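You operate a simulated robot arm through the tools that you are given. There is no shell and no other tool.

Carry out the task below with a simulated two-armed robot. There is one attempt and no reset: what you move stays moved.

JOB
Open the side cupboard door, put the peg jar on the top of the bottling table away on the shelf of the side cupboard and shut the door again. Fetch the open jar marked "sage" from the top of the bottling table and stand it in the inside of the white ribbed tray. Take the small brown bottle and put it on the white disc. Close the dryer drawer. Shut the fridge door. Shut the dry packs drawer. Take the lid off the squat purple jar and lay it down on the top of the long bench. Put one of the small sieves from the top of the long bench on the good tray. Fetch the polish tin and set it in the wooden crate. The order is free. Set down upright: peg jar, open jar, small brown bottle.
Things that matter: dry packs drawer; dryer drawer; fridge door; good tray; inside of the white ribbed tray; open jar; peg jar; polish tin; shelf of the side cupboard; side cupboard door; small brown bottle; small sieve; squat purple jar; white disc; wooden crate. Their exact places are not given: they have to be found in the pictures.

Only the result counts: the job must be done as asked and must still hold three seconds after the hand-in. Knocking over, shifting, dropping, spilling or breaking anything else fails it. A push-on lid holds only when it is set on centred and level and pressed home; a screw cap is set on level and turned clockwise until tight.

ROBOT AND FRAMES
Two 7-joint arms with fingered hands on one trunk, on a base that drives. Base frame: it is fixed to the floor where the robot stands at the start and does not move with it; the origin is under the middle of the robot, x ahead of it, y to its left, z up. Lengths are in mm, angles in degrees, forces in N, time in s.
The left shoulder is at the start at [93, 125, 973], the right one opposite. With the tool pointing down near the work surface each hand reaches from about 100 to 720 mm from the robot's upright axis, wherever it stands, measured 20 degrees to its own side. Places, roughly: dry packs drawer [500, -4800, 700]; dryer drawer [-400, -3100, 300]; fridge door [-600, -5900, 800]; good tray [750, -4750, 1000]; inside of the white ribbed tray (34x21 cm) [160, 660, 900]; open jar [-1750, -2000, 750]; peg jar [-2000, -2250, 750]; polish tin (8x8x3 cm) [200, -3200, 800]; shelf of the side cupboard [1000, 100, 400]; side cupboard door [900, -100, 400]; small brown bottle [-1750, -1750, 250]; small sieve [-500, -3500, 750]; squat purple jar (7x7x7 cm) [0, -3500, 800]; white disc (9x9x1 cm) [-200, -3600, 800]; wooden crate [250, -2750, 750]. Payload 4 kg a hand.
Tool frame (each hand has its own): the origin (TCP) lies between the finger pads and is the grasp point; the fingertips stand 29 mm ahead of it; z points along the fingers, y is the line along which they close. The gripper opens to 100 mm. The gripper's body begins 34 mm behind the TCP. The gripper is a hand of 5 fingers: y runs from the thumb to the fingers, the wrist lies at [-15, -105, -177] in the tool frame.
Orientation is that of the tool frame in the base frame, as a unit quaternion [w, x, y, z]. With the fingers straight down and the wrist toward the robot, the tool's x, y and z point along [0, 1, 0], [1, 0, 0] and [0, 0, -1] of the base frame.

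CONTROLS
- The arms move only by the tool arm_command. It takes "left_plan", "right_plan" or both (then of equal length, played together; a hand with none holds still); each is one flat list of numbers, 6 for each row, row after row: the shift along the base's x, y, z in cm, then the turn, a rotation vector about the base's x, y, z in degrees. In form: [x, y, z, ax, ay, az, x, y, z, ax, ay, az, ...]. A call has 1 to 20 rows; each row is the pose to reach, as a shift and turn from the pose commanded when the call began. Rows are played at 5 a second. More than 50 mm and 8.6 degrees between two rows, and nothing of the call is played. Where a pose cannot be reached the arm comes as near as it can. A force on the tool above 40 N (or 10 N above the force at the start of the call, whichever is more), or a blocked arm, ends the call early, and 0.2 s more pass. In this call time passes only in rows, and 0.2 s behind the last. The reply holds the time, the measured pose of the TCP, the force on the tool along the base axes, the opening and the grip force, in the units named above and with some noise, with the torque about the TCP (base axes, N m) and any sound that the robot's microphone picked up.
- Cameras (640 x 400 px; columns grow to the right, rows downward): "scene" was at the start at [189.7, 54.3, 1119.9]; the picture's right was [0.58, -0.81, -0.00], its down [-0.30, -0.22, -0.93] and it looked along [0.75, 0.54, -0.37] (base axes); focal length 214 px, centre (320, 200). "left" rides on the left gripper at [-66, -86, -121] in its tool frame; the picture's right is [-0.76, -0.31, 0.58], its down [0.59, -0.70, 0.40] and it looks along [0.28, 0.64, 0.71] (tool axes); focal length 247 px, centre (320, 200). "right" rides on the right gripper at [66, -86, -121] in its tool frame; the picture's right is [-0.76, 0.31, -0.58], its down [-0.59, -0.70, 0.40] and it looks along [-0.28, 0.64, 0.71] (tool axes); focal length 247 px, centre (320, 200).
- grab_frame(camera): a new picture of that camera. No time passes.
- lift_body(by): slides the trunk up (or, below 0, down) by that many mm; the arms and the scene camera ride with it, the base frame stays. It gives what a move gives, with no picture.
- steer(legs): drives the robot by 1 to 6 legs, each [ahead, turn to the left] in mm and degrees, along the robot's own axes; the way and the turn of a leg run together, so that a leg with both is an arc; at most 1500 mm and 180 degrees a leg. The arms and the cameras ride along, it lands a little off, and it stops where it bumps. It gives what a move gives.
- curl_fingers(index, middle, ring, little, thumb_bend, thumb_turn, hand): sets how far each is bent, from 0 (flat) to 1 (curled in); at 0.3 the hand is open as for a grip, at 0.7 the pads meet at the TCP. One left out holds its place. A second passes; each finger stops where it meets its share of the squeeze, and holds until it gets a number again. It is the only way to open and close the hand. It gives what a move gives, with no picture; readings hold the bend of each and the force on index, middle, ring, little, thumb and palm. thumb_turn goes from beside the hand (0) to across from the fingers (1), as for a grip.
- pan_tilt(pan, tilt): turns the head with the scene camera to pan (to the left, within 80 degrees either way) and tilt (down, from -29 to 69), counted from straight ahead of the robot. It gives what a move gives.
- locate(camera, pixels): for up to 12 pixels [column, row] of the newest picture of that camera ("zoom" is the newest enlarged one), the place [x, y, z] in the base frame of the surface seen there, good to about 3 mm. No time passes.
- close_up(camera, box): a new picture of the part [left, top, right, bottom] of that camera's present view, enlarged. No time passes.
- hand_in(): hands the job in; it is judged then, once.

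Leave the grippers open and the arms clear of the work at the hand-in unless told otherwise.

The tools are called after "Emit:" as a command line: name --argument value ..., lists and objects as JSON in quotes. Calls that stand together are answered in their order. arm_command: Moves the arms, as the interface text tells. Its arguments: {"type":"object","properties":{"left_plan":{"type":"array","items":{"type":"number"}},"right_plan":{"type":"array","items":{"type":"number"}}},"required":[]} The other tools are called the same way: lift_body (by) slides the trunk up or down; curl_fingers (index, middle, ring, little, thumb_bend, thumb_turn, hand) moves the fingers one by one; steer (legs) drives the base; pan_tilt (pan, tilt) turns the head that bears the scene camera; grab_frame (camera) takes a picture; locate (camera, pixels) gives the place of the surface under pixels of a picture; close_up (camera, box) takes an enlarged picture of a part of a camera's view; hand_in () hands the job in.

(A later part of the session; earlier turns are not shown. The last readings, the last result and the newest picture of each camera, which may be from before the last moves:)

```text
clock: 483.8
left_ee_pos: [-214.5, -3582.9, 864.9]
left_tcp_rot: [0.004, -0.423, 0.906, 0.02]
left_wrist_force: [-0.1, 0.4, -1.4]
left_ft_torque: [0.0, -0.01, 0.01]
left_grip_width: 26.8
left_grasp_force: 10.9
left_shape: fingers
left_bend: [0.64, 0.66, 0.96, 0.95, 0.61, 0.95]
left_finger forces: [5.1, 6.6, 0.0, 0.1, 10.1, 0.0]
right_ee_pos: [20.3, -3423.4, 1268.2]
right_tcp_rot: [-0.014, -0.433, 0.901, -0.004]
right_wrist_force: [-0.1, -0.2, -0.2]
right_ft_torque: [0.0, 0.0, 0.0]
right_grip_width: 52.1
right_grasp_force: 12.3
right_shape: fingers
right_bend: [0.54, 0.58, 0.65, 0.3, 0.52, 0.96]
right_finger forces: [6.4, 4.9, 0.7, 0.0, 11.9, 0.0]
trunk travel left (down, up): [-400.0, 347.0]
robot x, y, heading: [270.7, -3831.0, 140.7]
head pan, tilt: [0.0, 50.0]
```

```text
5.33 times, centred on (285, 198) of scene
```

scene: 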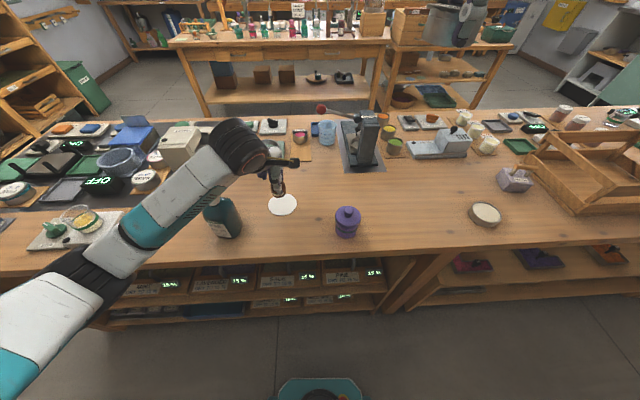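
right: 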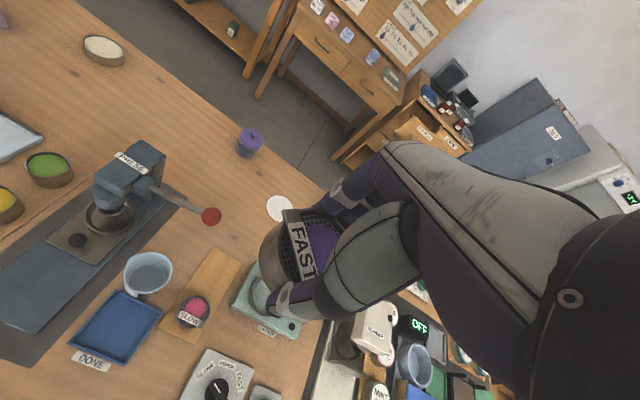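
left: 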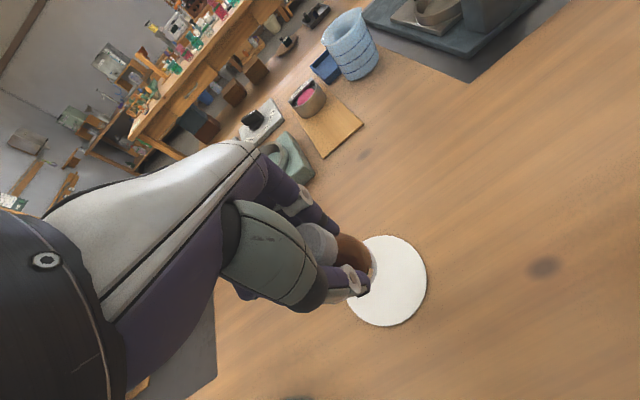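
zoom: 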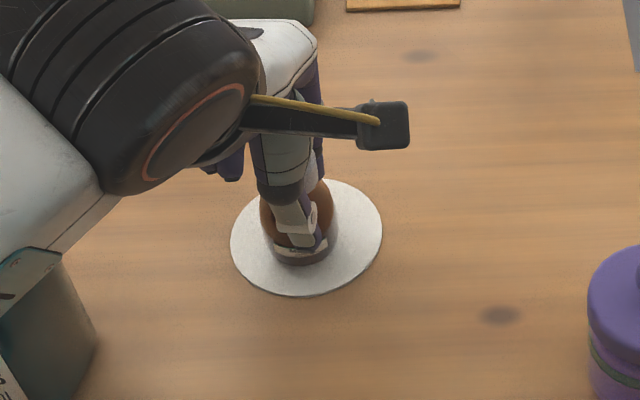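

The bottle is centred over the disc. I lower the last few millimetres.

Emit:
arm_command --left_plan '[0, 0, -0.2, 0, 0, 0, 0, 0, -0.4, 0, 0, 0, 0, 0, -0.6, 0, 0, 0]'

```text
clock: 484.6
left_ee_pos: [-213.8, -3582.4, 861.9]
left_tcp_rot: [0.003, -0.423, 0.906, 0.023]
left_wrist_force: [-2.3, 0.2, 19.5]
left_ft_torque: [-0.07, -0.2, -0.02]
left_grip_width: 26.7
left_grasp_force: 16.6
left_shape: fingers
left_bend: [0.64, 0.65, 0.96, 0.95, 0.62, 0.95]
left_finger forces: [8.0, 10.5, 0.0, 0.0, 14.6, 0.0]
right_ee_pos: [21.4, -3425.0, 1269.9]
right_tcp_rot: [-0.015, -0.433, 0.901, -0.002]
right_wrist_force: [-0.1, 0.7, -1.0]
right_ft_torque: [0.01, 0.01, -0.02]
right_grip_width: 52.0
right_grasp_force: 12.3
right_shape: fingers
right_bend: [0.54, 0.58, 0.65, 0.3, 0.52, 0.96]
right_finger forces: [6.4, 5.1, 0.7, 0.1, 11.8, 0.0]
trunk travel left (down, up): [-400.0, 347.0]
robot x, y, heading: [265.6, -3831.1, 140.5]
head pan, tilt: [0.0, 50.0]
```

Contact. I ease up 3 mm and open the fingers gradually.

Emit:
arm_command --left_plan '[0, 0, 0.25, 0, 0, 0]'

Emit:
curl_fingers --hand "left" --index 0.56 --middle 0.56 --thumb_bend 0.54

Emit:
curl_fingers --hand "left" --index 0.35 --middle 0.35 --thumb_bend 0.35

Emit:
arm_command --left_plan '[0, 0, 1.5, 0, 0, 0, 0, 0, 4, 0, 0, 0, 0, 0, 8, 0, 0, 0, 0, 0, 12.5, 0, 0, 0, 0, 0, 17, 0, 0, 0, 0, 0, 21.5, 0, 0, 0, 0, 0, 26, 0, 0, 0]'

Emit:
close_up --camera "scene" --box '[210, 150, 370, 250]'

```text
clock: 485.0
left_ee_pos: [-215.0, -3583.2, 861.4]
left_tcp_rot: [0.003, -0.424, 0.906, 0.021]
left_wrist_force: [-3.5, 2.7, 17.8]
left_ft_torque: [0.01, -0.1, -0.02]
left_grip_width: 26.8
left_grasp_force: 16.0
left_shape: fingers
left_bend: [0.63, 0.65, 0.96, 0.95, 0.62, 0.95]
left_finger forces: [8.4, 10.2, 0.0, 0.0, 13.2, 0.1]
right_ee_pos: [22.1, -3424.4, 1268.8]
right_tcp_rot: [-0.015, -0.433, 0.901, -0.003]
right_wrist_force: [0.0, 0.7, -1.4]
right_ft_torque: [0.01, 0.01, 0.02]
right_grip_width: 52.0
right_grasp_force: 11.5
right_shape: fingers
right_bend: [0.54, 0.58, 0.65, 0.3, 0.52, 0.96]
right_finger forces: [6.4, 5.0, 0.7, 0.1, 11.9, 0.1]
trunk travel left (down, up): [-400.0, 347.0]
robot x, y, heading: [269.9, -3835.2, 140.5]
head pan, tilt: [0.0, 50.0]
```

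```text
clock: 486.0
left_ee_pos: [-215.6, -3585.4, 861.2]
left_tcp_rot: [0.004, -0.423, 0.906, 0.02]
left_wrist_force: [-0.5, -0.4, 0.2]
left_ft_torque: [0.02, -0.01, -0.01]
left_grip_width: 38.3
left_grasp_force: 0.4
left_shape: fingers
left_bend: [0.56, 0.56, 0.96, 0.95, 0.54, 0.97]
left_finger forces: [0.1, 0.1, 0.0, 0.0, 0.3, 0.0]
right_ee_pos: [21.2, -3424.5, 1268.3]
right_tcp_rot: [-0.015, -0.433, 0.901, -0.004]
right_wrist_force: [-0.2, -1.3, -1.1]
right_ft_torque: [0.02, 0.01, -0.02]
right_grip_width: 52.2
right_grasp_force: 12.3
right_shape: fingers
right_bend: [0.54, 0.58, 0.65, 0.3, 0.52, 0.96]
right_finger forces: [6.4, 5.0, 0.7, 0.0, 11.9, 0.0]
trunk travel left (down, up): [-400.0, 347.0]
robot x, y, heading: [267.1, -3828.2, 140.6]
head pan, tilt: [0.0, 50.0]
```

```text
clock: 487.0
left_ee_pos: [-214.8, -3583.5, 861.1]
left_tcp_rot: [0.003, -0.423, 0.906, 0.02]
left_wrist_force: [0.4, -0.2, 0.0]
left_ft_torque: [0.02, 0.0, -0.01]
left_grip_width: 86.5
left_grasp_force: 0.1
left_shape: fingers
left_bend: [0.35, 0.35, 0.96, 0.95, 0.35, 0.97]
left_finger forces: [0.0, 0.0, 0.1, 0.0, 0.0, 0.0]
right_ee_pos: [21.1, -3423.9, 1269.2]
right_tcp_rot: [-0.015, -0.433, 0.901, -0.003]
right_wrist_force: [0.2, -0.2, -1.0]
right_ft_torque: [0.04, -0.03, -0.01]
right_grip_width: 52.2
right_grasp_force: 12.1
right_shape: fingers
right_bend: [0.54, 0.58, 0.65, 0.3, 0.52, 0.96]
right_finger forces: [6.4, 5.0, 0.7, 0.0, 11.9, 0.1]
trunk travel left (down, up): [-400.0, 347.0]
robot x, y, heading: [266.6, -3827.9, 140.6]
head pan, tilt: [0.0, 50.0]
```

```text
clock: 488.6
left_ee_pos: [-214.0, -3585.5, 1119.5]
left_tcp_rot: [0.003, -0.423, 0.906, 0.019]
left_wrist_force: [-0.2, 0.3, -0.5]
left_ft_torque: [0.0, 0.03, 0.03]
left_grip_width: 86.4
left_grasp_force: 0.0
left_shape: fingers
left_bend: [0.35, 0.35, 0.96, 0.95, 0.35, 0.98]
left_finger forces: [0.0, 0.0, 0.0, 0.0, 0.0, 0.0]
right_ee_pos: [20.6, -3424.8, 1268.4]
right_tcp_rot: [-0.015, -0.433, 0.901, -0.003]
right_wrist_force: [-0.8, -0.2, -0.5]
right_ft_torque: [0.04, -0.02, -0.03]
right_grip_width: 52.0
right_grasp_force: 12.0
right_shape: fingers
right_bend: [0.54, 0.58, 0.65, 0.3, 0.52, 0.96]
right_finger forces: [6.4, 4.9, 0.6, 0.0, 11.9, 0.1]
trunk travel left (down, up): [-400.0, 347.0]
robot x, y, heading: [268.5, -3828.1, 140.7]
head pan, tilt: [0.0, 50.0]
```

```text
4.00 times, centred on (290, 200) of scene
```

zoom: 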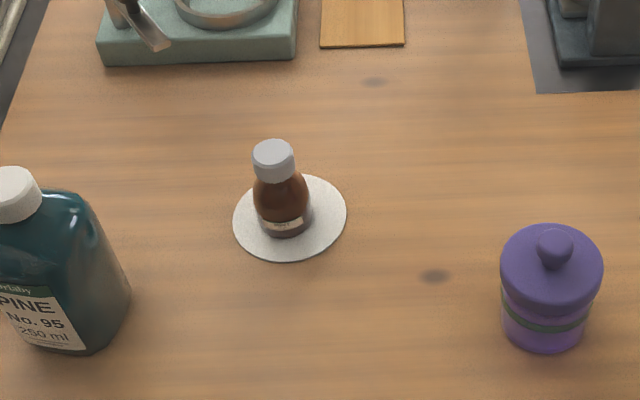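

The brown bottle stands upright on the disc. I raise the left hand and go to the DRY PACKS cabinet with the sieve.

Emit:
arm_command --left_plan '[0.5, -0.5, 4.5, 0, 0, 0, 1, -1, 9, 0, 0, 0, 2, -2, 13, 0, 0, 0, 3, -3, 17, 0, 0, 0, 4, -4, 21, 0, 0, 0]'

Emit:
curl_fingers --hand "left" --index 0.3 --middle 0.3 --ring 0.3 --little 0.3 --thumb_bend 0.3

Emit:
steer --legs '[[-60, 0], [0, 93], [610, 0], [0, 90]]'

Emit:
pan_tilt --pan 0 --tilt 40

Emit:
grab_frame --camera "scene"

```text
clock: 489.8
left_ee_pos: [-173.9, -3625.7, 1332.4]
left_tcp_rot: [0.003, -0.423, 0.906, 0.019]
left_wrist_force: [-0.2, 0.3, 0.4]
left_ft_torque: [0.0, -0.01, 0.02]
left_grip_width: 86.5
left_grasp_force: 0.0
left_shape: fingers
left_bend: [0.35, 0.35, 0.96, 0.95, 0.35, 0.98]
left_finger forces: [0.0, 0.0, 0.0, 0.0, 0.0, 0.0]
right_ee_pos: [21.2, -3424.1, 1269.1]
right_tcp_rot: [-0.015, -0.434, 0.901, -0.002]
right_wrist_force: [0.4, -0.4, -1.0]
right_ft_torque: [-0.01, 0.05, 0.02]
right_grip_width: 52.3
right_grasp_force: 12.3
right_shape: fingers
right_bend: [0.54, 0.58, 0.65, 0.3, 0.52, 0.96]
right_finger forces: [6.4, 5.1, 0.7, 0.0, 11.8, 0.1]
trunk travel left (down, up): [-400.0, 347.0]
robot x, y, heading: [272.5, -3830.4, 140.6]
head pan, tilt: [0.0, 50.0]
```

```text
clock: 490.8
left_ee_pos: [-175.6, -3625.5, 1331.3]
left_tcp_rot: [0.004, -0.423, 0.906, 0.019]
left_wrist_force: [0.5, -0.6, 0.1]
left_ft_torque: [0.01, -0.01, 0.01]
left_grip_width: 98.5
left_grasp_force: 0.0
left_shape: fingers
left_bend: [0.3, 0.3, 0.3, 0.3, 0.3, 0.98]
left_finger forces: [0.0, 0.0, 0.0, 0.1, 0.1, 0.0]
right_ee_pos: [20.5, -3424.2, 1269.3]
right_tcp_rot: [-0.015, -0.433, 0.901, -0.004]
right_wrist_force: [-0.4, 0.3, -1.2]
right_ft_torque: [0.02, -0.01, 0.02]
right_grip_width: 52.3
right_grasp_force: 12.3
right_shape: fingers
right_bend: [0.54, 0.58, 0.65, 0.3, 0.52, 0.96]
right_finger forces: [6.4, 5.0, 0.7, 0.0, 11.7, 0.1]
trunk travel left (down, up): [-400.0, 347.0]
robot x, y, heading: [267.4, -3829.2, 140.9]
head pan, tilt: [0.0, 50.0]
```

```text
clock: 501.1
left_ee_pos: [148.7, -4821.4, 1331.1]
left_tcp_rot: [0.016, 0.998, 0.061, -0.012]
left_wrist_force: [4.1, 1.4, 2.2]
left_ft_torque: [-0.09, 0.21, -0.07]
left_grip_width: 98.9
left_grasp_force: 0.0
left_shape: fingers
left_bend: [0.3, 0.3, 0.3, 0.3, 0.3, 0.98]
left_finger forces: [0.0, 0.0, 0.0, 0.0, 0.0, 0.0]
right_ee_pos: [-131.5, -4838.2, 1270.5]
right_tcp_rot: [0.004, 0.997, 0.071, 0.011]
right_wrist_force: [2.0, 0.7, -0.6]
right_ft_torque: [-0.05, 0.14, -0.07]
right_grip_width: 51.7
right_grasp_force: 12.8
right_shape: fingers
right_bend: [0.54, 0.58, 0.65, 0.3, 0.53, 0.96]
right_finger forces: [6.8, 5.1, 0.7, 0.1, 12.6, 0.0]
trunk travel left (down, up): [-400.0, 347.0]
robot x, y, heading: [-46.4, -4371.5, -91.9]
head pan, tilt: [0.0, 50.0]
stopped in leg 4: the robot was blocked; the commanded pose is now the measured one
```

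```text
clock: 501.9
left_ee_pos: [137.1, -4825.5, 1329.2]
left_tcp_rot: [0.014, 0.998, 0.057, -0.009]
left_wrist_force: [-0.5, -0.3, -0.3]
left_ft_torque: [0.03, -0.01, 0.01]
left_grip_width: 98.6
left_grasp_force: 0.1
left_shape: fingers
left_bend: [0.3, 0.3, 0.3, 0.3, 0.3, 0.98]
left_finger forces: [0.0, 0.0, 0.0, 0.0, 0.0, 0.0]
right_ee_pos: [-142.1, -4840.3, 1267.6]
right_tcp_rot: [0.003, 0.997, 0.07, 0.016]
right_wrist_force: [-0.7, -0.8, -0.9]
right_ft_torque: [0.01, 0.01, 0.0]
right_grip_width: 51.5
right_grasp_force: 12.4
right_shape: fingers
right_bend: [0.54, 0.58, 0.65, 0.3, 0.53, 0.96]
right_finger forces: [6.8, 5.2, 0.8, 0.0, 12.6, 0.0]
trunk travel left (down, up): [-400.0, 347.0]
robot x, y, heading: [-43.8, -4369.0, -91.8]
head pan, tilt: [0.0, 40.0]
```

```text
taken
```

scene: 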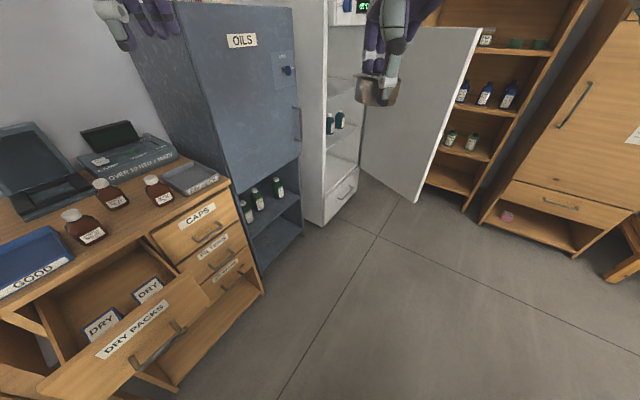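

The robot's rear touched the long bench while turning. I move forward a little and finish the turn.

Emit:
steer --legs '[[130, 0], [0, 56]]'

Emit:
grab_frame --camera "scene"

```text
clock: 505.7
left_ee_pos: [430.2, -4599.8, 1329.2]
left_tcp_rot: [0.016, 0.853, 0.521, -0.002]
left_wrist_force: [0.3, 0.6, 0.0]
left_ft_torque: [-0.02, 0.01, 0.0]
left_grip_width: 98.9
left_grasp_force: 0.2
left_shape: fingers
left_bend: [0.3, 0.3, 0.3, 0.3, 0.3, 0.98]
left_finger forces: [0.0, 0.0, 0.0, 0.1, 0.0, 0.0]
right_ee_pos: [288.4, -4840.8, 1267.7]
right_tcp_rot: [-0.004, 0.847, 0.532, 0.015]
right_wrist_force: [0.7, 0.0, -1.0]
right_ft_torque: [-0.01, 0.03, -0.04]
right_grip_width: 51.3
right_grasp_force: 12.4
right_shape: fingers
right_bend: [0.54, 0.58, 0.65, 0.3, 0.53, 0.96]
right_finger forces: [6.5, 4.9, 0.8, 0.0, 12.1, 0.1]
trunk travel left (down, up): [-400.0, 347.0]
robot x, y, heading: [-49.3, -4502.2, -35.4]
head pan, tilt: [0.0, 40.0]
```

```text
taken
```

scene: 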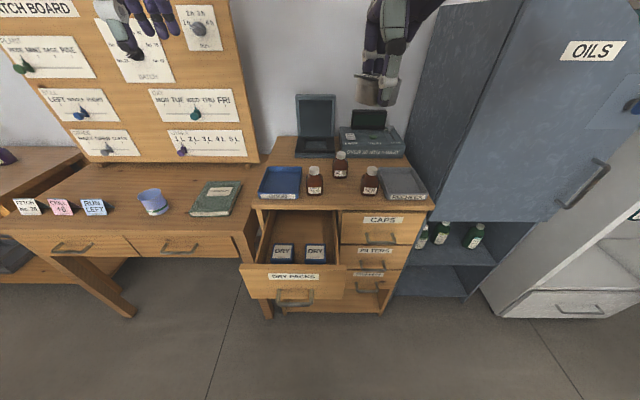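

Now squarely facing the cabinet. I zoom and measure tray and drawer.

Emit:
close_up --camera "scene" --box '[230, 130, 450, 310]'

Emit:
locate --camera "zoom" --pixels '[[85, 175], [215, 180], [105, 102], [213, 104], [155, 140], [150, 170], [60, 375], [310, 375], [190, 385], [190, 345], [190, 365], [390, 310]]'

```text
2.22 times, centred on (340, 220) of scene
```

zoom: 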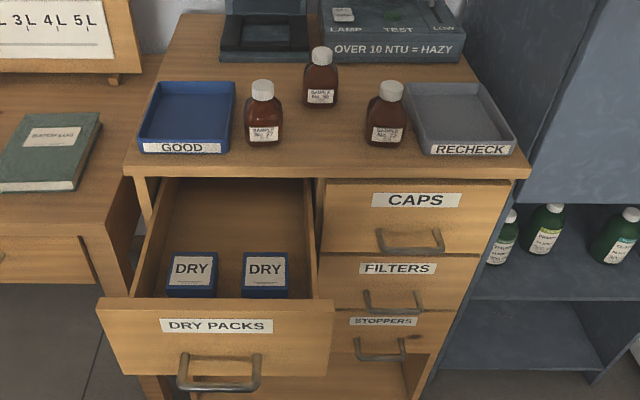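

```text
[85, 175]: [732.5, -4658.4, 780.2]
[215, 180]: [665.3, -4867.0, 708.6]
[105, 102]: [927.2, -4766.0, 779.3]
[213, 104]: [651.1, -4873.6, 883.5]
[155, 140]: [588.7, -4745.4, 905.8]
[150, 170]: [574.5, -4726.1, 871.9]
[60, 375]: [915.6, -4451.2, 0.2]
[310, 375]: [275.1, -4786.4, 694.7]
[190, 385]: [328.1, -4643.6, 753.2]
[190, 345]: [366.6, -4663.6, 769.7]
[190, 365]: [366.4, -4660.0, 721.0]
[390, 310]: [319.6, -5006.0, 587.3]
```

GOOD tray and drawer are measured: panel U≈3038 (≈165 mm out), handle bar U≈2995, z≈700–755. I lower the trunk 100 mm and bring the left hand, yawed sideways, in front of the handle.

Emit:
lift_body --by -100

Emit:
arm_command --left_plan '[-1.5, 0.1, -4.1, 0, 0, -7.4, -3, 0.1, -8.2, 0, 0, -14.8, -4.6, 0.2, -12.4, 0, 0, -22.3, -6.1, 0.2, -16.5, 0, 0, -29.7, -7.6, 0.3, -20.6, 0, 0, -37.1, -9.1, 0.4, -24.7, 0, 0, -44.5, -10.6, 0.4, -28.8, 0, 0, -51.9, -12.1, 0.5, -32.9, 0, 0, -59.3, -13.7, 0.5, -37.1, 0, 0, -66.8, -15.2, 0.6, -41.2, 0, 0, -74.2, -16.7, 0.6, -45.3, 0, 0, -81.6, -18.2, 0.7, -49.4, 0, 0, -89]'

Emit:
grab_frame --camera "scene"

Emit:
grab_frame --camera "left"

```text
clock: 507.0
left_ee_pos: [427.7, -4599.3, 1229.7]
left_tcp_rot: [0.017, 0.853, 0.521, -0.001]
left_wrist_force: [-0.5, 0.1, 0.6]
left_ft_torque: [-0.03, 0.0, 0.03]
left_grip_width: 98.8
left_grasp_force: 0.0
left_shape: fingers
left_bend: [0.3, 0.3, 0.3, 0.3, 0.3, 0.98]
left_finger forces: [0.1, 0.1, 0.0, 0.0, 0.0, 0.1]
right_ee_pos: [288.4, -4841.4, 1168.7]
right_tcp_rot: [-0.004, 0.847, 0.532, 0.016]
right_wrist_force: [0.6, 0.0, -0.5]
right_ft_torque: [-0.03, 0.03, -0.01]
right_grip_width: 51.4
right_grasp_force: 12.3
right_shape: fingers
right_bend: [0.54, 0.58, 0.65, 0.3, 0.53, 0.96]
right_finger forces: [6.6, 4.9, 0.7, 0.0, 12.1, 0.0]
trunk travel left (down, up): [-300.0, 447.0]
robot x, y, heading: [-47.9, -4499.0, -35.8]
head pan, tilt: [0.0, 40.0]
```

```text
clock: 509.6
left_ee_pos: [249.3, -4592.6, 733.4]
left_tcp_rot: [0.011, 0.974, -0.227, -0.012]
left_wrist_force: [0.7, -0.5, 0.0]
left_ft_torque: [0.01, 0.01, 0.0]
left_grip_width: 98.7
left_grasp_force: 0.1
left_shape: fingers
left_bend: [0.3, 0.3, 0.3, 0.3, 0.3, 0.98]
left_finger forces: [0.0, 0.1, 0.1, 0.0, 0.0, 0.1]
left hand out of reach, approached as far as the arm can: row 5, 6, 7, 8, 9, 10
right_ee_pos: [289.9, -4841.5, 1168.0]
right_tcp_rot: [-0.005, 0.847, 0.532, 0.016]
right_wrist_force: [0.2, 0.1, -0.5]
right_ft_torque: [0.01, 0.01, 0.01]
right_grip_width: 51.2
right_grasp_force: 12.2
right_shape: fingers
right_bend: [0.54, 0.58, 0.65, 0.3, 0.53, 0.96]
right_finger forces: [6.6, 4.9, 0.8, 0.0, 12.2, 0.0]
trunk travel left (down, up): [-300.0, 447.0]
robot x, y, heading: [-50.1, -4501.5, -35.6]
head pan, tilt: [0.0, 40.0]
```

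```text
taken
```

scene: 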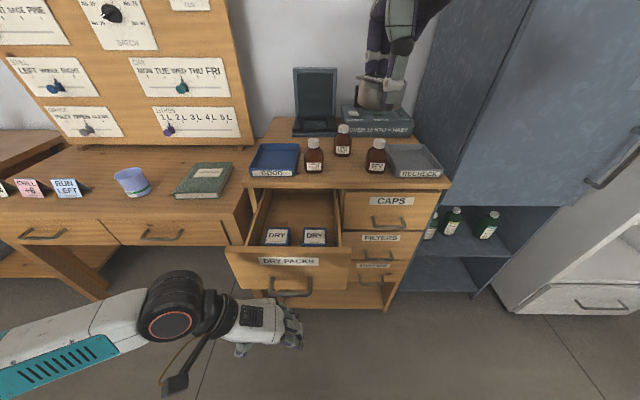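

```text
taken
```

left: 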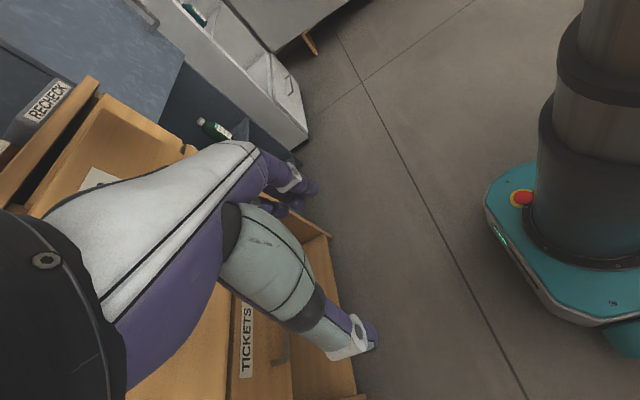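

The hand edge is in front of the handle. I lower 25 mm, make a fist and push east slowly.

Emit:
curl_fingers --hand "left" --index 0.7 --middle 0.7 --ring 0.7 --little 0.7 --thumb_bend 0.7

Emit:
arm_command --left_plan '[0, 0, -2.5, 0, 0, 0, 1.6, -1.18, -2.5, 0, 0, 0, 3.2, -2.35, -2.5, 0, 0, 0, 4.45, -3.23, -2.5, 0, 0, 0, 5.7, -4.1, -2.5, 0, 0, 0, 6.9, -5, -2.5, 0, 0, 0, 8.1, -5.9, -2.5, 0, 0, 0, 9.3, -6.8, -2.5, 0, 0, 0, 10.5, -7.6, -2.5, 0, 0, 0, 11.7, -8.5, -2.5, 0, 0, 0, 12.9, -9.4, -2.5, 0, 0, 0]'

Emit:
grab_frame --camera "scene"

```text
clock: 510.6
left_ee_pos: [251.1, -4593.7, 735.9]
left_tcp_rot: [0.012, 0.974, -0.226, -0.013]
left_wrist_force: [0.3, 0.5, 0.7]
left_ft_torque: [-0.01, 0.0, 0.0]
left_grip_width: 1.9
left_grasp_force: 0.0
left_shape: fingers
left_bend: [0.7, 0.7, 0.7, 0.7, 0.7, 0.98]
left_finger forces: [0.0, 0.0, 0.0, 0.0, 0.1, 0.0]
right_ee_pos: [288.9, -4840.8, 1168.9]
right_tcp_rot: [-0.005, 0.847, 0.532, 0.015]
right_wrist_force: [0.9, -0.1, -1.0]
right_ft_torque: [-0.01, 0.0, -0.02]
right_grip_width: 51.5
right_grasp_force: 12.7
right_shape: fingers
right_bend: [0.54, 0.58, 0.65, 0.3, 0.53, 0.96]
right_finger forces: [6.6, 4.8, 0.8, 0.0, 12.1, 0.0]
trunk travel left (down, up): [-300.0, 447.0]
robot x, y, heading: [-51.5, -4502.1, -35.3]
head pan, tilt: [0.0, 40.0]
```

```text
clock: 513.0
left_ee_pos: [376.2, -4688.5, 710.0]
left_tcp_rot: [0.011, 0.974, -0.226, -0.013]
left_wrist_force: [0.5, 0.3, -0.4]
left_ft_torque: [-0.01, -0.01, -0.01]
left_grip_width: 1.6
left_grasp_force: 0.1
left_shape: fingers
left_bend: [0.7, 0.7, 0.7, 0.7, 0.7, 0.98]
left_finger forces: [0.0, 0.1, 0.1, 0.0, 0.0, 0.0]
right_ee_pos: [289.0, -4841.6, 1169.4]
right_tcp_rot: [-0.005, 0.847, 0.532, 0.017]
right_wrist_force: [-0.1, 0.2, -1.4]
right_ft_torque: [0.01, -0.01, 0.03]
right_grip_width: 51.5
right_grasp_force: 12.2
right_shape: fingers
right_bend: [0.54, 0.58, 0.65, 0.3, 0.53, 0.96]
right_finger forces: [6.6, 4.9, 0.9, 0.1, 12.1, 0.1]
trunk travel left (down, up): [-300.0, 447.0]
robot x, y, heading: [-48.2, -4499.5, -35.4]
head pan, tilt: [0.0, 40.0]
```

```text
taken
```

scene: 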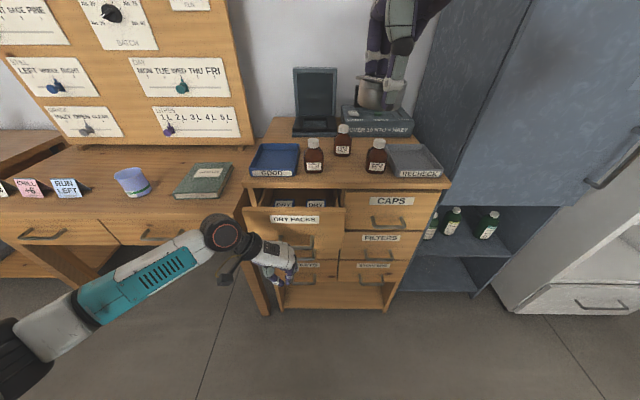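

The drawer slides in. I continue.

Emit:
arm_command --left_plan '[0.9, -0.65, 0, 0, 0, 0, 1.8, -1.3, 0, 0, 0, 0, 2.6, -1.9, 0, 0, 0, 0, 3.4, -2.5, 0, 0, 0, 0, 4.2, -3.05, 0, 0, 0, 0, 5, -3.6, 0, 0, 0, 0]'

Emit:
grab_frame --camera "scene"

Emit:
close_up --camera "scene" --box '[220, 130, 460, 310]'

```text
clock: 514.4
left_ee_pos: [425.3, -4722.8, 709.0]
left_tcp_rot: [0.01, 0.974, -0.226, -0.012]
left_wrist_force: [0.0, -0.7, 0.4]
left_ft_torque: [0.0, -0.02, 0.03]
left_grip_width: 1.9
left_grasp_force: 0.0
left_shape: fingers
left_bend: [0.7, 0.7, 0.7, 0.7, 0.7, 0.98]
left_finger forces: [0.0, 0.1, 0.0, 0.0, 0.0, 0.0]
right_ee_pos: [289.1, -4842.3, 1168.6]
right_tcp_rot: [-0.004, 0.847, 0.532, 0.016]
right_wrist_force: [-0.1, 0.5, -0.9]
right_ft_torque: [0.01, 0.0, 0.0]
right_grip_width: 51.5
right_grasp_force: 11.7
right_shape: fingers
right_bend: [0.54, 0.58, 0.65, 0.3, 0.53, 0.96]
right_finger forces: [6.5, 4.9, 0.7, 0.0, 12.1, 0.0]
trunk travel left (down, up): [-300.0, 447.0]
robot x, y, heading: [-46.6, -4499.7, -35.5]
head pan, tilt: [0.0, 40.0]
```

```text
taken
```

scene: 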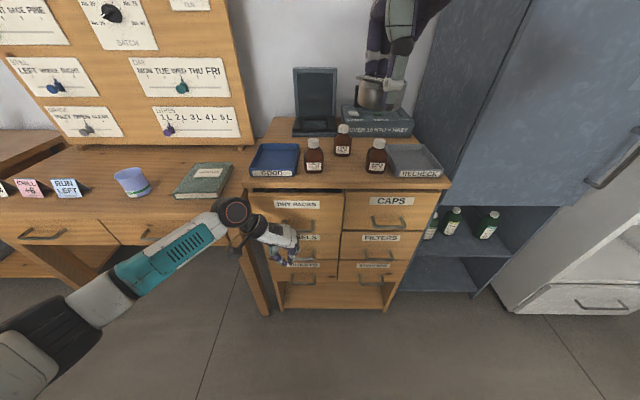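

```text
2.22 times, centred on (340, 220) of scene
```

zoom: 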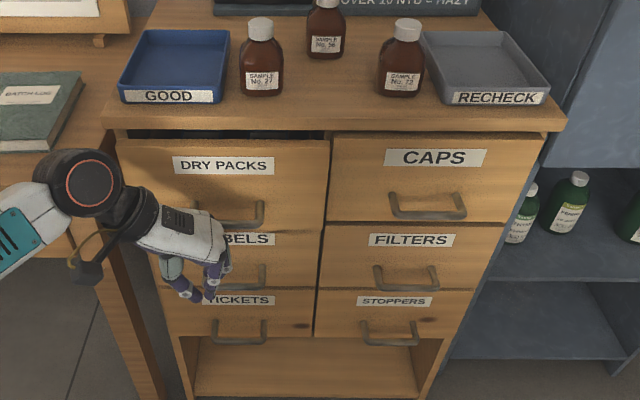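

Nearly closed. I compare the panel with its neighbour CAPS.

Emit:
locate --camera "zoom" --pixels '[[295, 190], [310, 165], [280, 150], [310, 215], [360, 165], [480, 190], [370, 200], [500, 165], [300, 240], [400, 265], [300, 150], [350, 150]]'

```text
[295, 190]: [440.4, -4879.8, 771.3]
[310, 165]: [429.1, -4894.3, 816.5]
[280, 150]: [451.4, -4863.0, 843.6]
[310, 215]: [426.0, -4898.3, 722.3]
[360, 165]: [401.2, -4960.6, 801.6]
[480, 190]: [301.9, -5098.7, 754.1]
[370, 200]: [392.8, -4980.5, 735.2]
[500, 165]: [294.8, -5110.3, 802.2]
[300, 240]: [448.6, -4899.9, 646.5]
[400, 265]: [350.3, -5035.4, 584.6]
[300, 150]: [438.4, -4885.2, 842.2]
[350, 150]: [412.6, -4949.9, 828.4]
```

18 mm remain (U 3224 vs 3242). I push further.

Emit:
arm_command --left_plan '[0.6, -0.44, 0, 0, 0, 0, 1.1, -0.8, 0, 0, 0, 0, 1.5, -1.1, 0, 0, 0, 0, 1.9, -1.4, 0, 0, 0, 0, 2.2, -1.6, 0, 0, 0, 0]'

Emit:
close_up --camera "scene" --box '[220, 130, 460, 310]'

Emit:
locate --camera "zoom" --pixels '[[295, 190], [310, 165], [280, 150], [310, 215], [360, 165], [480, 190], [370, 200], [300, 150], [350, 150], [400, 265], [200, 150], [240, 190]]'

```text
clock: 515.8
left_ee_pos: [442.7, -4736.6, 710.2]
left_tcp_rot: [0.009, 0.973, -0.232, -0.018]
left_wrist_force: [-15.4, 16.0, 10.3]
left_ft_torque: [-1.04, -1.08, 0.05]
left_grip_width: 1.7
left_grasp_force: 12.0
left_shape: fingers
left_bend: [0.7, 0.7, 0.69, 0.7, 0.7, 0.98]
left_finger forces: [0.1, 0.0, 0.0, 24.3, 0.1, 0.1]
right_ee_pos: [286.6, -4838.7, 1170.7]
right_tcp_rot: [-0.003, 0.847, 0.532, 0.016]
right_wrist_force: [0.6, -1.3, -0.8]
right_ft_torque: [0.0, -0.01, 0.02]
right_grip_width: 51.2
right_grasp_force: 12.6
right_shape: fingers
right_bend: [0.54, 0.58, 0.65, 0.3, 0.53, 0.96]
right_finger forces: [6.6, 4.9, 0.8, 0.0, 12.1, 0.1]
trunk travel left (down, up): [-300.0, 447.0]
robot x, y, heading: [-50.2, -4500.9, -35.4]
head pan, tilt: [0.0, 40.0]
stopped in row 5 (left hand): the force on the tool passed its limit at 42 N (the readings are from after the stop); the commanded pose is now the measured one
```

```text
2.22 times, centred on (340, 220) of scene
```

zoom: 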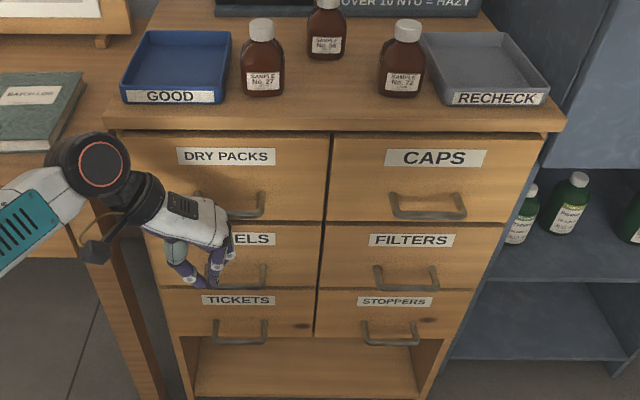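

```text
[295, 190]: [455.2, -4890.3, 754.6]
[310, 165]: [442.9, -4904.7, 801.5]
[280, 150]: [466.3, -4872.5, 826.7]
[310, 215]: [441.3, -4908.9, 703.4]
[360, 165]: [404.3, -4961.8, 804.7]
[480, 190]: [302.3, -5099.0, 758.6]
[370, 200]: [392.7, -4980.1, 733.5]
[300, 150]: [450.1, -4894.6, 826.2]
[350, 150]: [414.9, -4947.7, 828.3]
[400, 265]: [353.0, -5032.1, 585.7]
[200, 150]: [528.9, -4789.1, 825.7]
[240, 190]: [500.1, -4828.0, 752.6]
```

The drawer is flush with its neighbours: shut. I retract the left hand and raise it.

Emit:
arm_command --left_plan '[-1, 0.7, 0, 0, 0, 0, -4, 2.9, 0, 0, 0, 0, -8, 5.8, 0, 0, 0, 0, -11, 8, 3, 0, 0, 0, -13, 9.4, 7, 0, 0, 0, -13.5, 10, 11.5, 0, 0, 0, -13.5, 10, 16, 0, 0, 7, -13.5, 10, 20.5, 0, 0, 14, -13.5, 10, 25, 0, 0, 21, -13.5, 10, 29.5, 0, 0, 28, -13.5, 10, 34, 0, 0, 35]'

Emit:
curl_fingers --hand "left" --index 0.3 --middle 0.3 --ring 0.3 --little 0.3 --thumb_bend 0.3

Emit:
close_up --camera "scene" --box '[230, 120, 450, 220]'

```text
clock: 518.2
left_ee_pos: [310.1, -4638.6, 1047.0]
left_tcp_rot: [0.013, 0.997, 0.075, -0.013]
left_wrist_force: [-0.1, 0.2, 0.3]
left_ft_torque: [0.01, 0.0, 0.02]
left_grip_width: 1.8
left_grasp_force: 0.1
left_shape: fingers
left_bend: [0.7, 0.7, 0.7, 0.7, 0.7, 0.98]
left_finger forces: [0.0, 0.0, 0.0, 0.0, 0.0, 0.1]
right_ee_pos: [289.2, -4841.2, 1168.1]
right_tcp_rot: [-0.005, 0.846, 0.532, 0.016]
right_wrist_force: [0.1, 0.1, -1.2]
right_ft_torque: [-0.02, -0.01, 0.01]
right_grip_width: 51.5
right_grasp_force: 12.4
right_shape: fingers
right_bend: [0.54, 0.58, 0.65, 0.3, 0.53, 0.96]
right_finger forces: [6.7, 4.8, 0.9, 0.1, 12.2, 0.1]
trunk travel left (down, up): [-300.0, 447.0]
robot x, y, heading: [-49.1, -4499.7, -35.5]
head pan, tilt: [0.0, 40.0]
```

```text
clock: 519.2
left_ee_pos: [309.9, -4637.9, 1047.2]
left_tcp_rot: [0.013, 0.997, 0.074, -0.014]
left_wrist_force: [-0.4, -0.3, 0.5]
left_ft_torque: [0.0, 0.01, 0.0]
left_grip_width: 98.2
left_grasp_force: 0.0
left_shape: fingers
left_bend: [0.3, 0.3, 0.3, 0.3, 0.3, 0.98]
left_finger forces: [0.0, 0.0, 0.1, 0.1, 0.0, 0.0]
right_ee_pos: [287.9, -4841.5, 1167.6]
right_tcp_rot: [-0.004, 0.847, 0.532, 0.016]
right_wrist_force: [0.2, 0.2, -0.2]
right_ft_torque: [0.01, -0.02, 0.0]
right_grip_width: 51.2
right_grasp_force: 11.7
right_shape: fingers
right_bend: [0.54, 0.58, 0.65, 0.3, 0.53, 0.96]
right_finger forces: [6.7, 5.0, 0.7, 0.0, 12.1, 0.1]
trunk travel left (down, up): [-300.0, 447.0]
robot x, y, heading: [-51.6, -4501.2, -35.2]
head pan, tilt: [0.0, 40.0]
```

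```text
2.91 times, centred on (340, 170) of scene
```

zoom: 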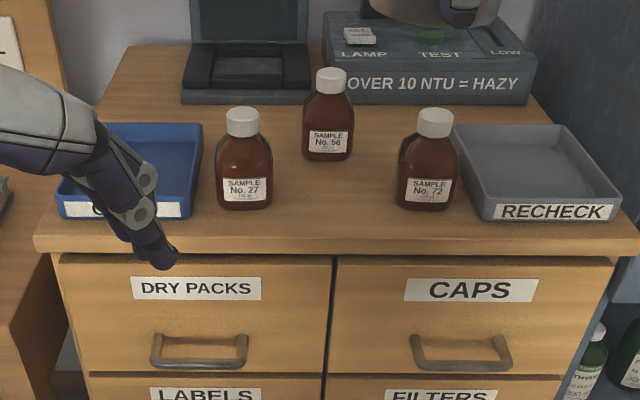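

The left hand hides the tray; I move it left, then measure the GOOD tray.

Emit:
arm_command --left_plan '[1.5, 4, 2, 0, 0, 0, 3, 8, 4, 0, 0, 0, 4.5, 12, 6, 0, 0, 0, 6, 16, 8, 0, 0, 0, 6, 18, 10, 0, 0, 0]'

Emit:
close_up --camera "scene" --box '[230, 120, 450, 220]'

Emit:
locate --camera "zoom" --pixels '[[62, 200], [182, 205], [100, 128], [198, 130], [130, 165], [120, 205], [160, 165], [100, 170], [140, 140], [245, 180], [130, 185], [150, 240]]'

```text
clock: 520.4
left_ee_pos: [368.7, -4456.9, 1147.9]
left_tcp_rot: [0.014, 0.997, 0.074, -0.014]
left_wrist_force: [-1.0, -0.1, 0.0]
left_ft_torque: [0.02, 0.01, 0.01]
left_grip_width: 98.7
left_grasp_force: 0.1
left_shape: fingers
left_bend: [0.3, 0.3, 0.3, 0.3, 0.3, 0.98]
left_finger forces: [0.0, 0.1, 0.1, 0.0, 0.1, 0.0]
right_ee_pos: [289.7, -4840.3, 1167.5]
right_tcp_rot: [-0.005, 0.847, 0.532, 0.014]
right_wrist_force: [-0.5, -0.8, -0.4]
right_ft_torque: [-0.01, 0.02, 0.02]
right_grip_width: 51.3
right_grasp_force: 11.8
right_shape: fingers
right_bend: [0.54, 0.58, 0.65, 0.3, 0.53, 0.96]
right_finger forces: [6.7, 5.0, 0.7, 0.1, 12.0, 0.0]
trunk travel left (down, up): [-300.0, 447.0]
robot x, y, heading: [-49.0, -4502.6, -35.4]
head pan, tilt: [0.0, 40.0]
```

```text
2.91 times, centred on (340, 170) of scene
```

zoom: 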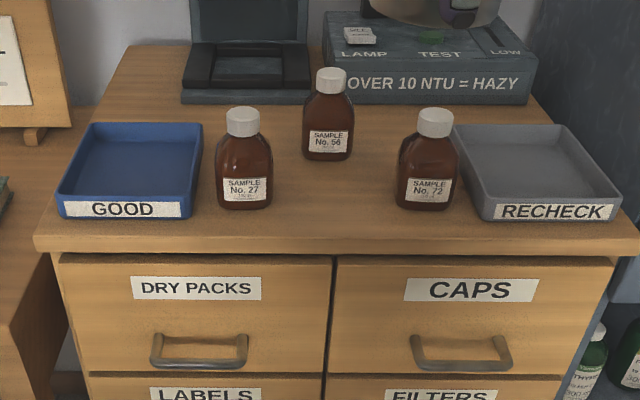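

```text
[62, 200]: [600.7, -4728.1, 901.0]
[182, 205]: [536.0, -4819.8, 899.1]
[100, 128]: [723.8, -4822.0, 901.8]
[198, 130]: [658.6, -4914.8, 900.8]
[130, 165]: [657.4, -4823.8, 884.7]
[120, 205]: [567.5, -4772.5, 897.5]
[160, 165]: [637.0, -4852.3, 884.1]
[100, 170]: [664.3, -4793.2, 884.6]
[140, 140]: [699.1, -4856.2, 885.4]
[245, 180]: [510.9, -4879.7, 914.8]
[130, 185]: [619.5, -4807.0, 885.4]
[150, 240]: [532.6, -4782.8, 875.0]
```

GOOD tray centre ≈ (630,-4821), floor z≈885, rim ≈901. I drive 180 mm closer, bring the sieve above the tray.

Emit:
arm_command --left_plan '[-4, 3, 3, 0, 0, 0, -8, 6, 6, 0, 0, 0]'

Emit:
steer --legs '[[180, 0]]'

Emit:
grab_frame --camera "scene"

```text
refused: row 1 steps farther than a row can; nothing moved
```

```text
clock: 521.9
left_ee_pos: [518.7, -4562.9, 1147.6]
left_tcp_rot: [0.013, 0.997, 0.076, -0.015]
left_wrist_force: [0.7, -0.4, 0.3]
left_ft_torque: [0.0, 0.02, 0.03]
left_grip_width: 98.3
left_grasp_force: 0.1
left_shape: fingers
left_bend: [0.3, 0.3, 0.3, 0.3, 0.3, 0.98]
left_finger forces: [0.0, 0.1, 0.0, 0.0, 0.1, 0.0]
right_ee_pos: [441.7, -4946.6, 1167.0]
right_tcp_rot: [-0.006, 0.846, 0.534, 0.015]
right_wrist_force: [-0.8, -0.5, -0.9]
right_ft_torque: [0.02, 0.03, 0.01]
right_grip_width: 51.3
right_grasp_force: 12.1
right_shape: fingers
right_bend: [0.54, 0.58, 0.65, 0.3, 0.53, 0.96]
right_finger forces: [6.7, 5.0, 0.8, 0.1, 12.0, 0.0]
trunk travel left (down, up): [-300.0, 447.0]
robot x, y, heading: [102.7, -4607.6, -35.4]
head pan, tilt: [0.0, 40.0]
```

```text
taken
```

scene: 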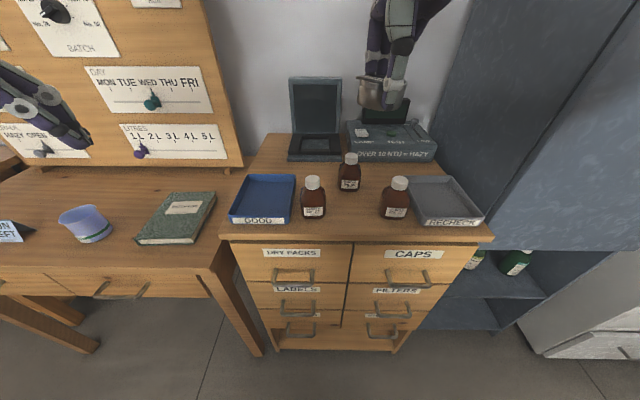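

Emit:
close_up --camera "scene" --box '[215, 160, 335, 240]'

Emit:
locate --camera "zoom" --pixels '[[80, 290], [395, 300], [165, 80], [430, 90], [270, 190], [260, 130], [290, 240], [180, 200], [370, 200], [480, 130], [520, 210]]'

```text
5.00 times, centred on (275, 200) of scene
```

zoom: 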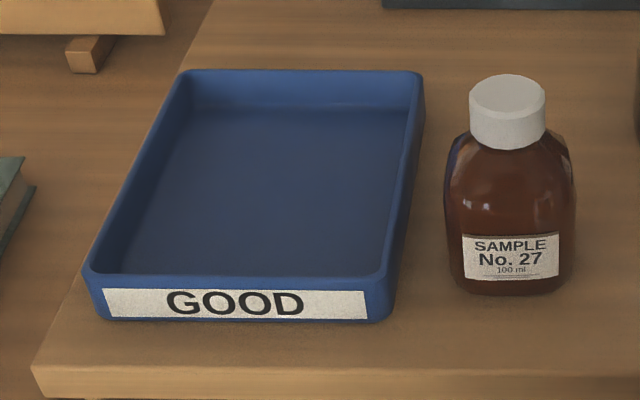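

```text
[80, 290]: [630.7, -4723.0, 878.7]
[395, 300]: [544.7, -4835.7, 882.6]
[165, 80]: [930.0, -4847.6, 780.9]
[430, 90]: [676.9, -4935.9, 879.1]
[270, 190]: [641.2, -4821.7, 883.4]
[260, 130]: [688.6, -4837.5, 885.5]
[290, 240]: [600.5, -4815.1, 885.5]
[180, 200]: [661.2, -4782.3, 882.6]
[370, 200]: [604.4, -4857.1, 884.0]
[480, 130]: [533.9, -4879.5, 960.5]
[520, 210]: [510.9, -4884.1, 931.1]
```

I move the sieve over the tray centre and lower to just above it.

Emit:
arm_command --right_plan '[3.87, 2.53, 0, 0, 0, 0, 7.73, 5.06, 0, 0, 0, 0, 11.6, 7.6, 0, 0, 0, 0, 15.47, 10.13, 0, 0, 0, 0, 19.33, 12.66, 0, 0, 0, 0, 19.33, 12.66, -4.5, 0, 0, 0, 19.33, 12.66, -9, 0, 0, 0, 19.33, 12.66, -13.5, 0, 0, 0, 19.33, 12.66, -18, 0, 0, 0, 19.33, 12.66, -21, 0, 0, 0]'

Emit:
grab_frame --camera "right"

Emit:
grab_frame --camera "scene"

```text
clock: 524.1
left_ee_pos: [519.3, -4562.4, 1147.8]
left_tcp_rot: [0.013, 0.997, 0.076, -0.014]
left_wrist_force: [0.6, 0.3, 0.5]
left_ft_torque: [-0.03, 0.0, 0.01]
left_grip_width: 98.4
left_grasp_force: 0.1
left_shape: fingers
left_bend: [0.3, 0.3, 0.3, 0.3, 0.3, 0.98]
left_finger forces: [0.0, 0.1, 0.0, 0.0, 0.0, 0.1]
right_ee_pos: [634.6, -4818.4, 957.4]
right_tcp_rot: [-0.005, 0.845, 0.534, 0.015]
right_wrist_force: [0.1, -0.1, -0.9]
right_ft_torque: [-0.02, -0.04, -0.03]
right_grip_width: 51.3
right_grasp_force: 12.1
right_shape: fingers
right_bend: [0.54, 0.58, 0.65, 0.3, 0.53, 0.96]
right_finger forces: [6.6, 4.9, 0.7, 0.0, 11.7, 0.0]
trunk travel left (down, up): [-300.0, 447.0]
robot x, y, heading: [102.5, -4607.0, -34.9]
head pan, tilt: [0.0, 40.0]
```

```text
taken
```

right: 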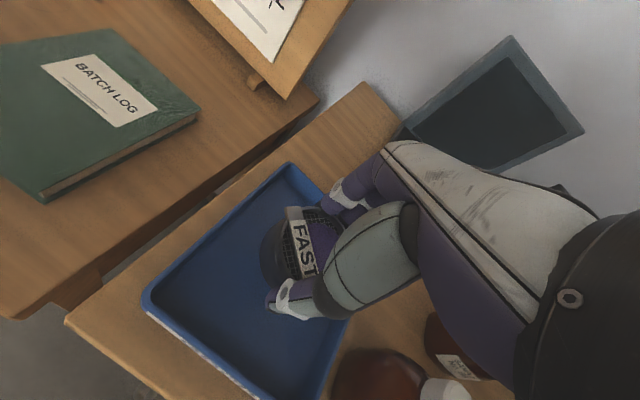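

```text
taken
```

scene: 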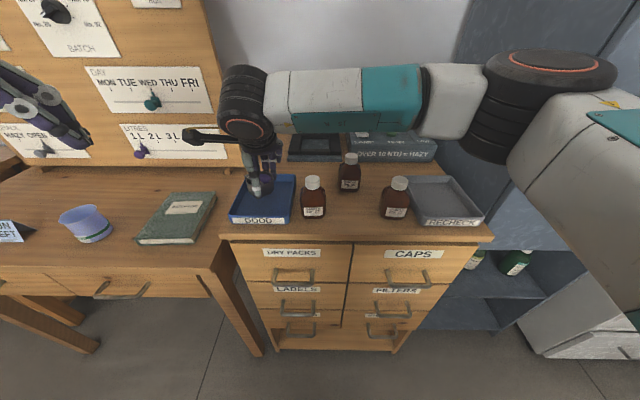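

The sieve is over the tray. I lower gently to contact.

Emit:
arm_command --right_plan '[0, 0, -1.8, 0, 0, 0, 0, 0, -2.9, 0, 0, 0, 0, 0, -3.3, 0, 0, 0, 0, 0, -3.6, 0, 0, 0]'

```text
clock: 525.1
left_ee_pos: [519.3, -4561.6, 1147.6]
left_tcp_rot: [0.013, 0.997, 0.076, -0.014]
left_wrist_force: [-0.4, 0.4, -0.8]
left_ft_torque: [-0.01, -0.01, 0.01]
left_grip_width: 98.6
left_grasp_force: 0.1
left_shape: fingers
left_bend: [0.3, 0.3, 0.3, 0.3, 0.3, 0.98]
left_finger forces: [0.1, 0.0, 0.0, 0.1, 0.0, 0.0]
right_ee_pos: [634.3, -4819.5, 922.5]
right_tcp_rot: [-0.004, 0.845, 0.534, 0.016]
right_wrist_force: [0.5, 0.7, 0.4]
right_ft_torque: [-0.03, 0.03, -0.04]
right_grip_width: 51.0
right_grasp_force: 12.5
right_shape: fingers
right_bend: [0.54, 0.58, 0.65, 0.3, 0.53, 0.96]
right_finger forces: [6.6, 4.9, 0.6, 0.0, 12.3, 0.0]
trunk travel left (down, up): [-300.0, 447.0]
robot x, y, heading: [103.5, -4607.6, -35.2]
head pan, tilt: [0.0, 40.0]
```

Emit:
arm_command --right_plan '[0, 0, -0.15, 0, 0, 0, 0, 0, -0.3, 0, 0, 0, 0, 0, -0.45, 0, 0, 0]'

Emit:
close_up --camera "right" --box '[180, 140, 420, 380]'

```text
clock: 525.9
left_ee_pos: [518.5, -4561.9, 1148.0]
left_tcp_rot: [0.014, 0.997, 0.076, -0.013]
left_wrist_force: [0.5, 0.4, -0.1]
left_ft_torque: [-0.01, 0.0, -0.01]
left_grip_width: 98.6
left_grasp_force: 0.0
left_shape: fingers
left_bend: [0.3, 0.3, 0.3, 0.3, 0.3, 0.98]
left_finger forces: [0.1, 0.1, 0.0, 0.0, 0.0, 0.1]
right_ee_pos: [634.1, -4820.8, 919.4]
right_tcp_rot: [-0.003, 0.846, 0.534, 0.017]
right_wrist_force: [2.6, 0.5, 10.8]
right_ft_torque: [0.07, 0.19, -0.06]
right_grip_width: 51.4
right_grasp_force: 13.9
right_shape: fingers
right_bend: [0.54, 0.58, 0.65, 0.3, 0.53, 0.96]
right_finger forces: [7.6, 5.8, 0.8, 0.1, 14.0, 0.0]
trunk travel left (down, up): [-300.0, 447.0]
robot x, y, heading: [103.2, -4606.6, -34.9]
head pan, tilt: [0.0, 40.0]
```

```text
1.67 times, centred on (300, 260) of right
```

zoom: 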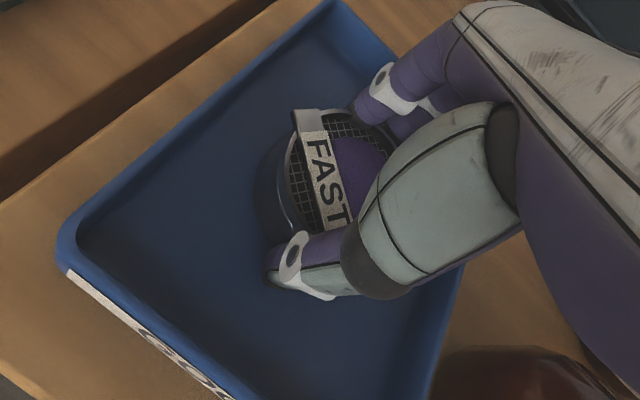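

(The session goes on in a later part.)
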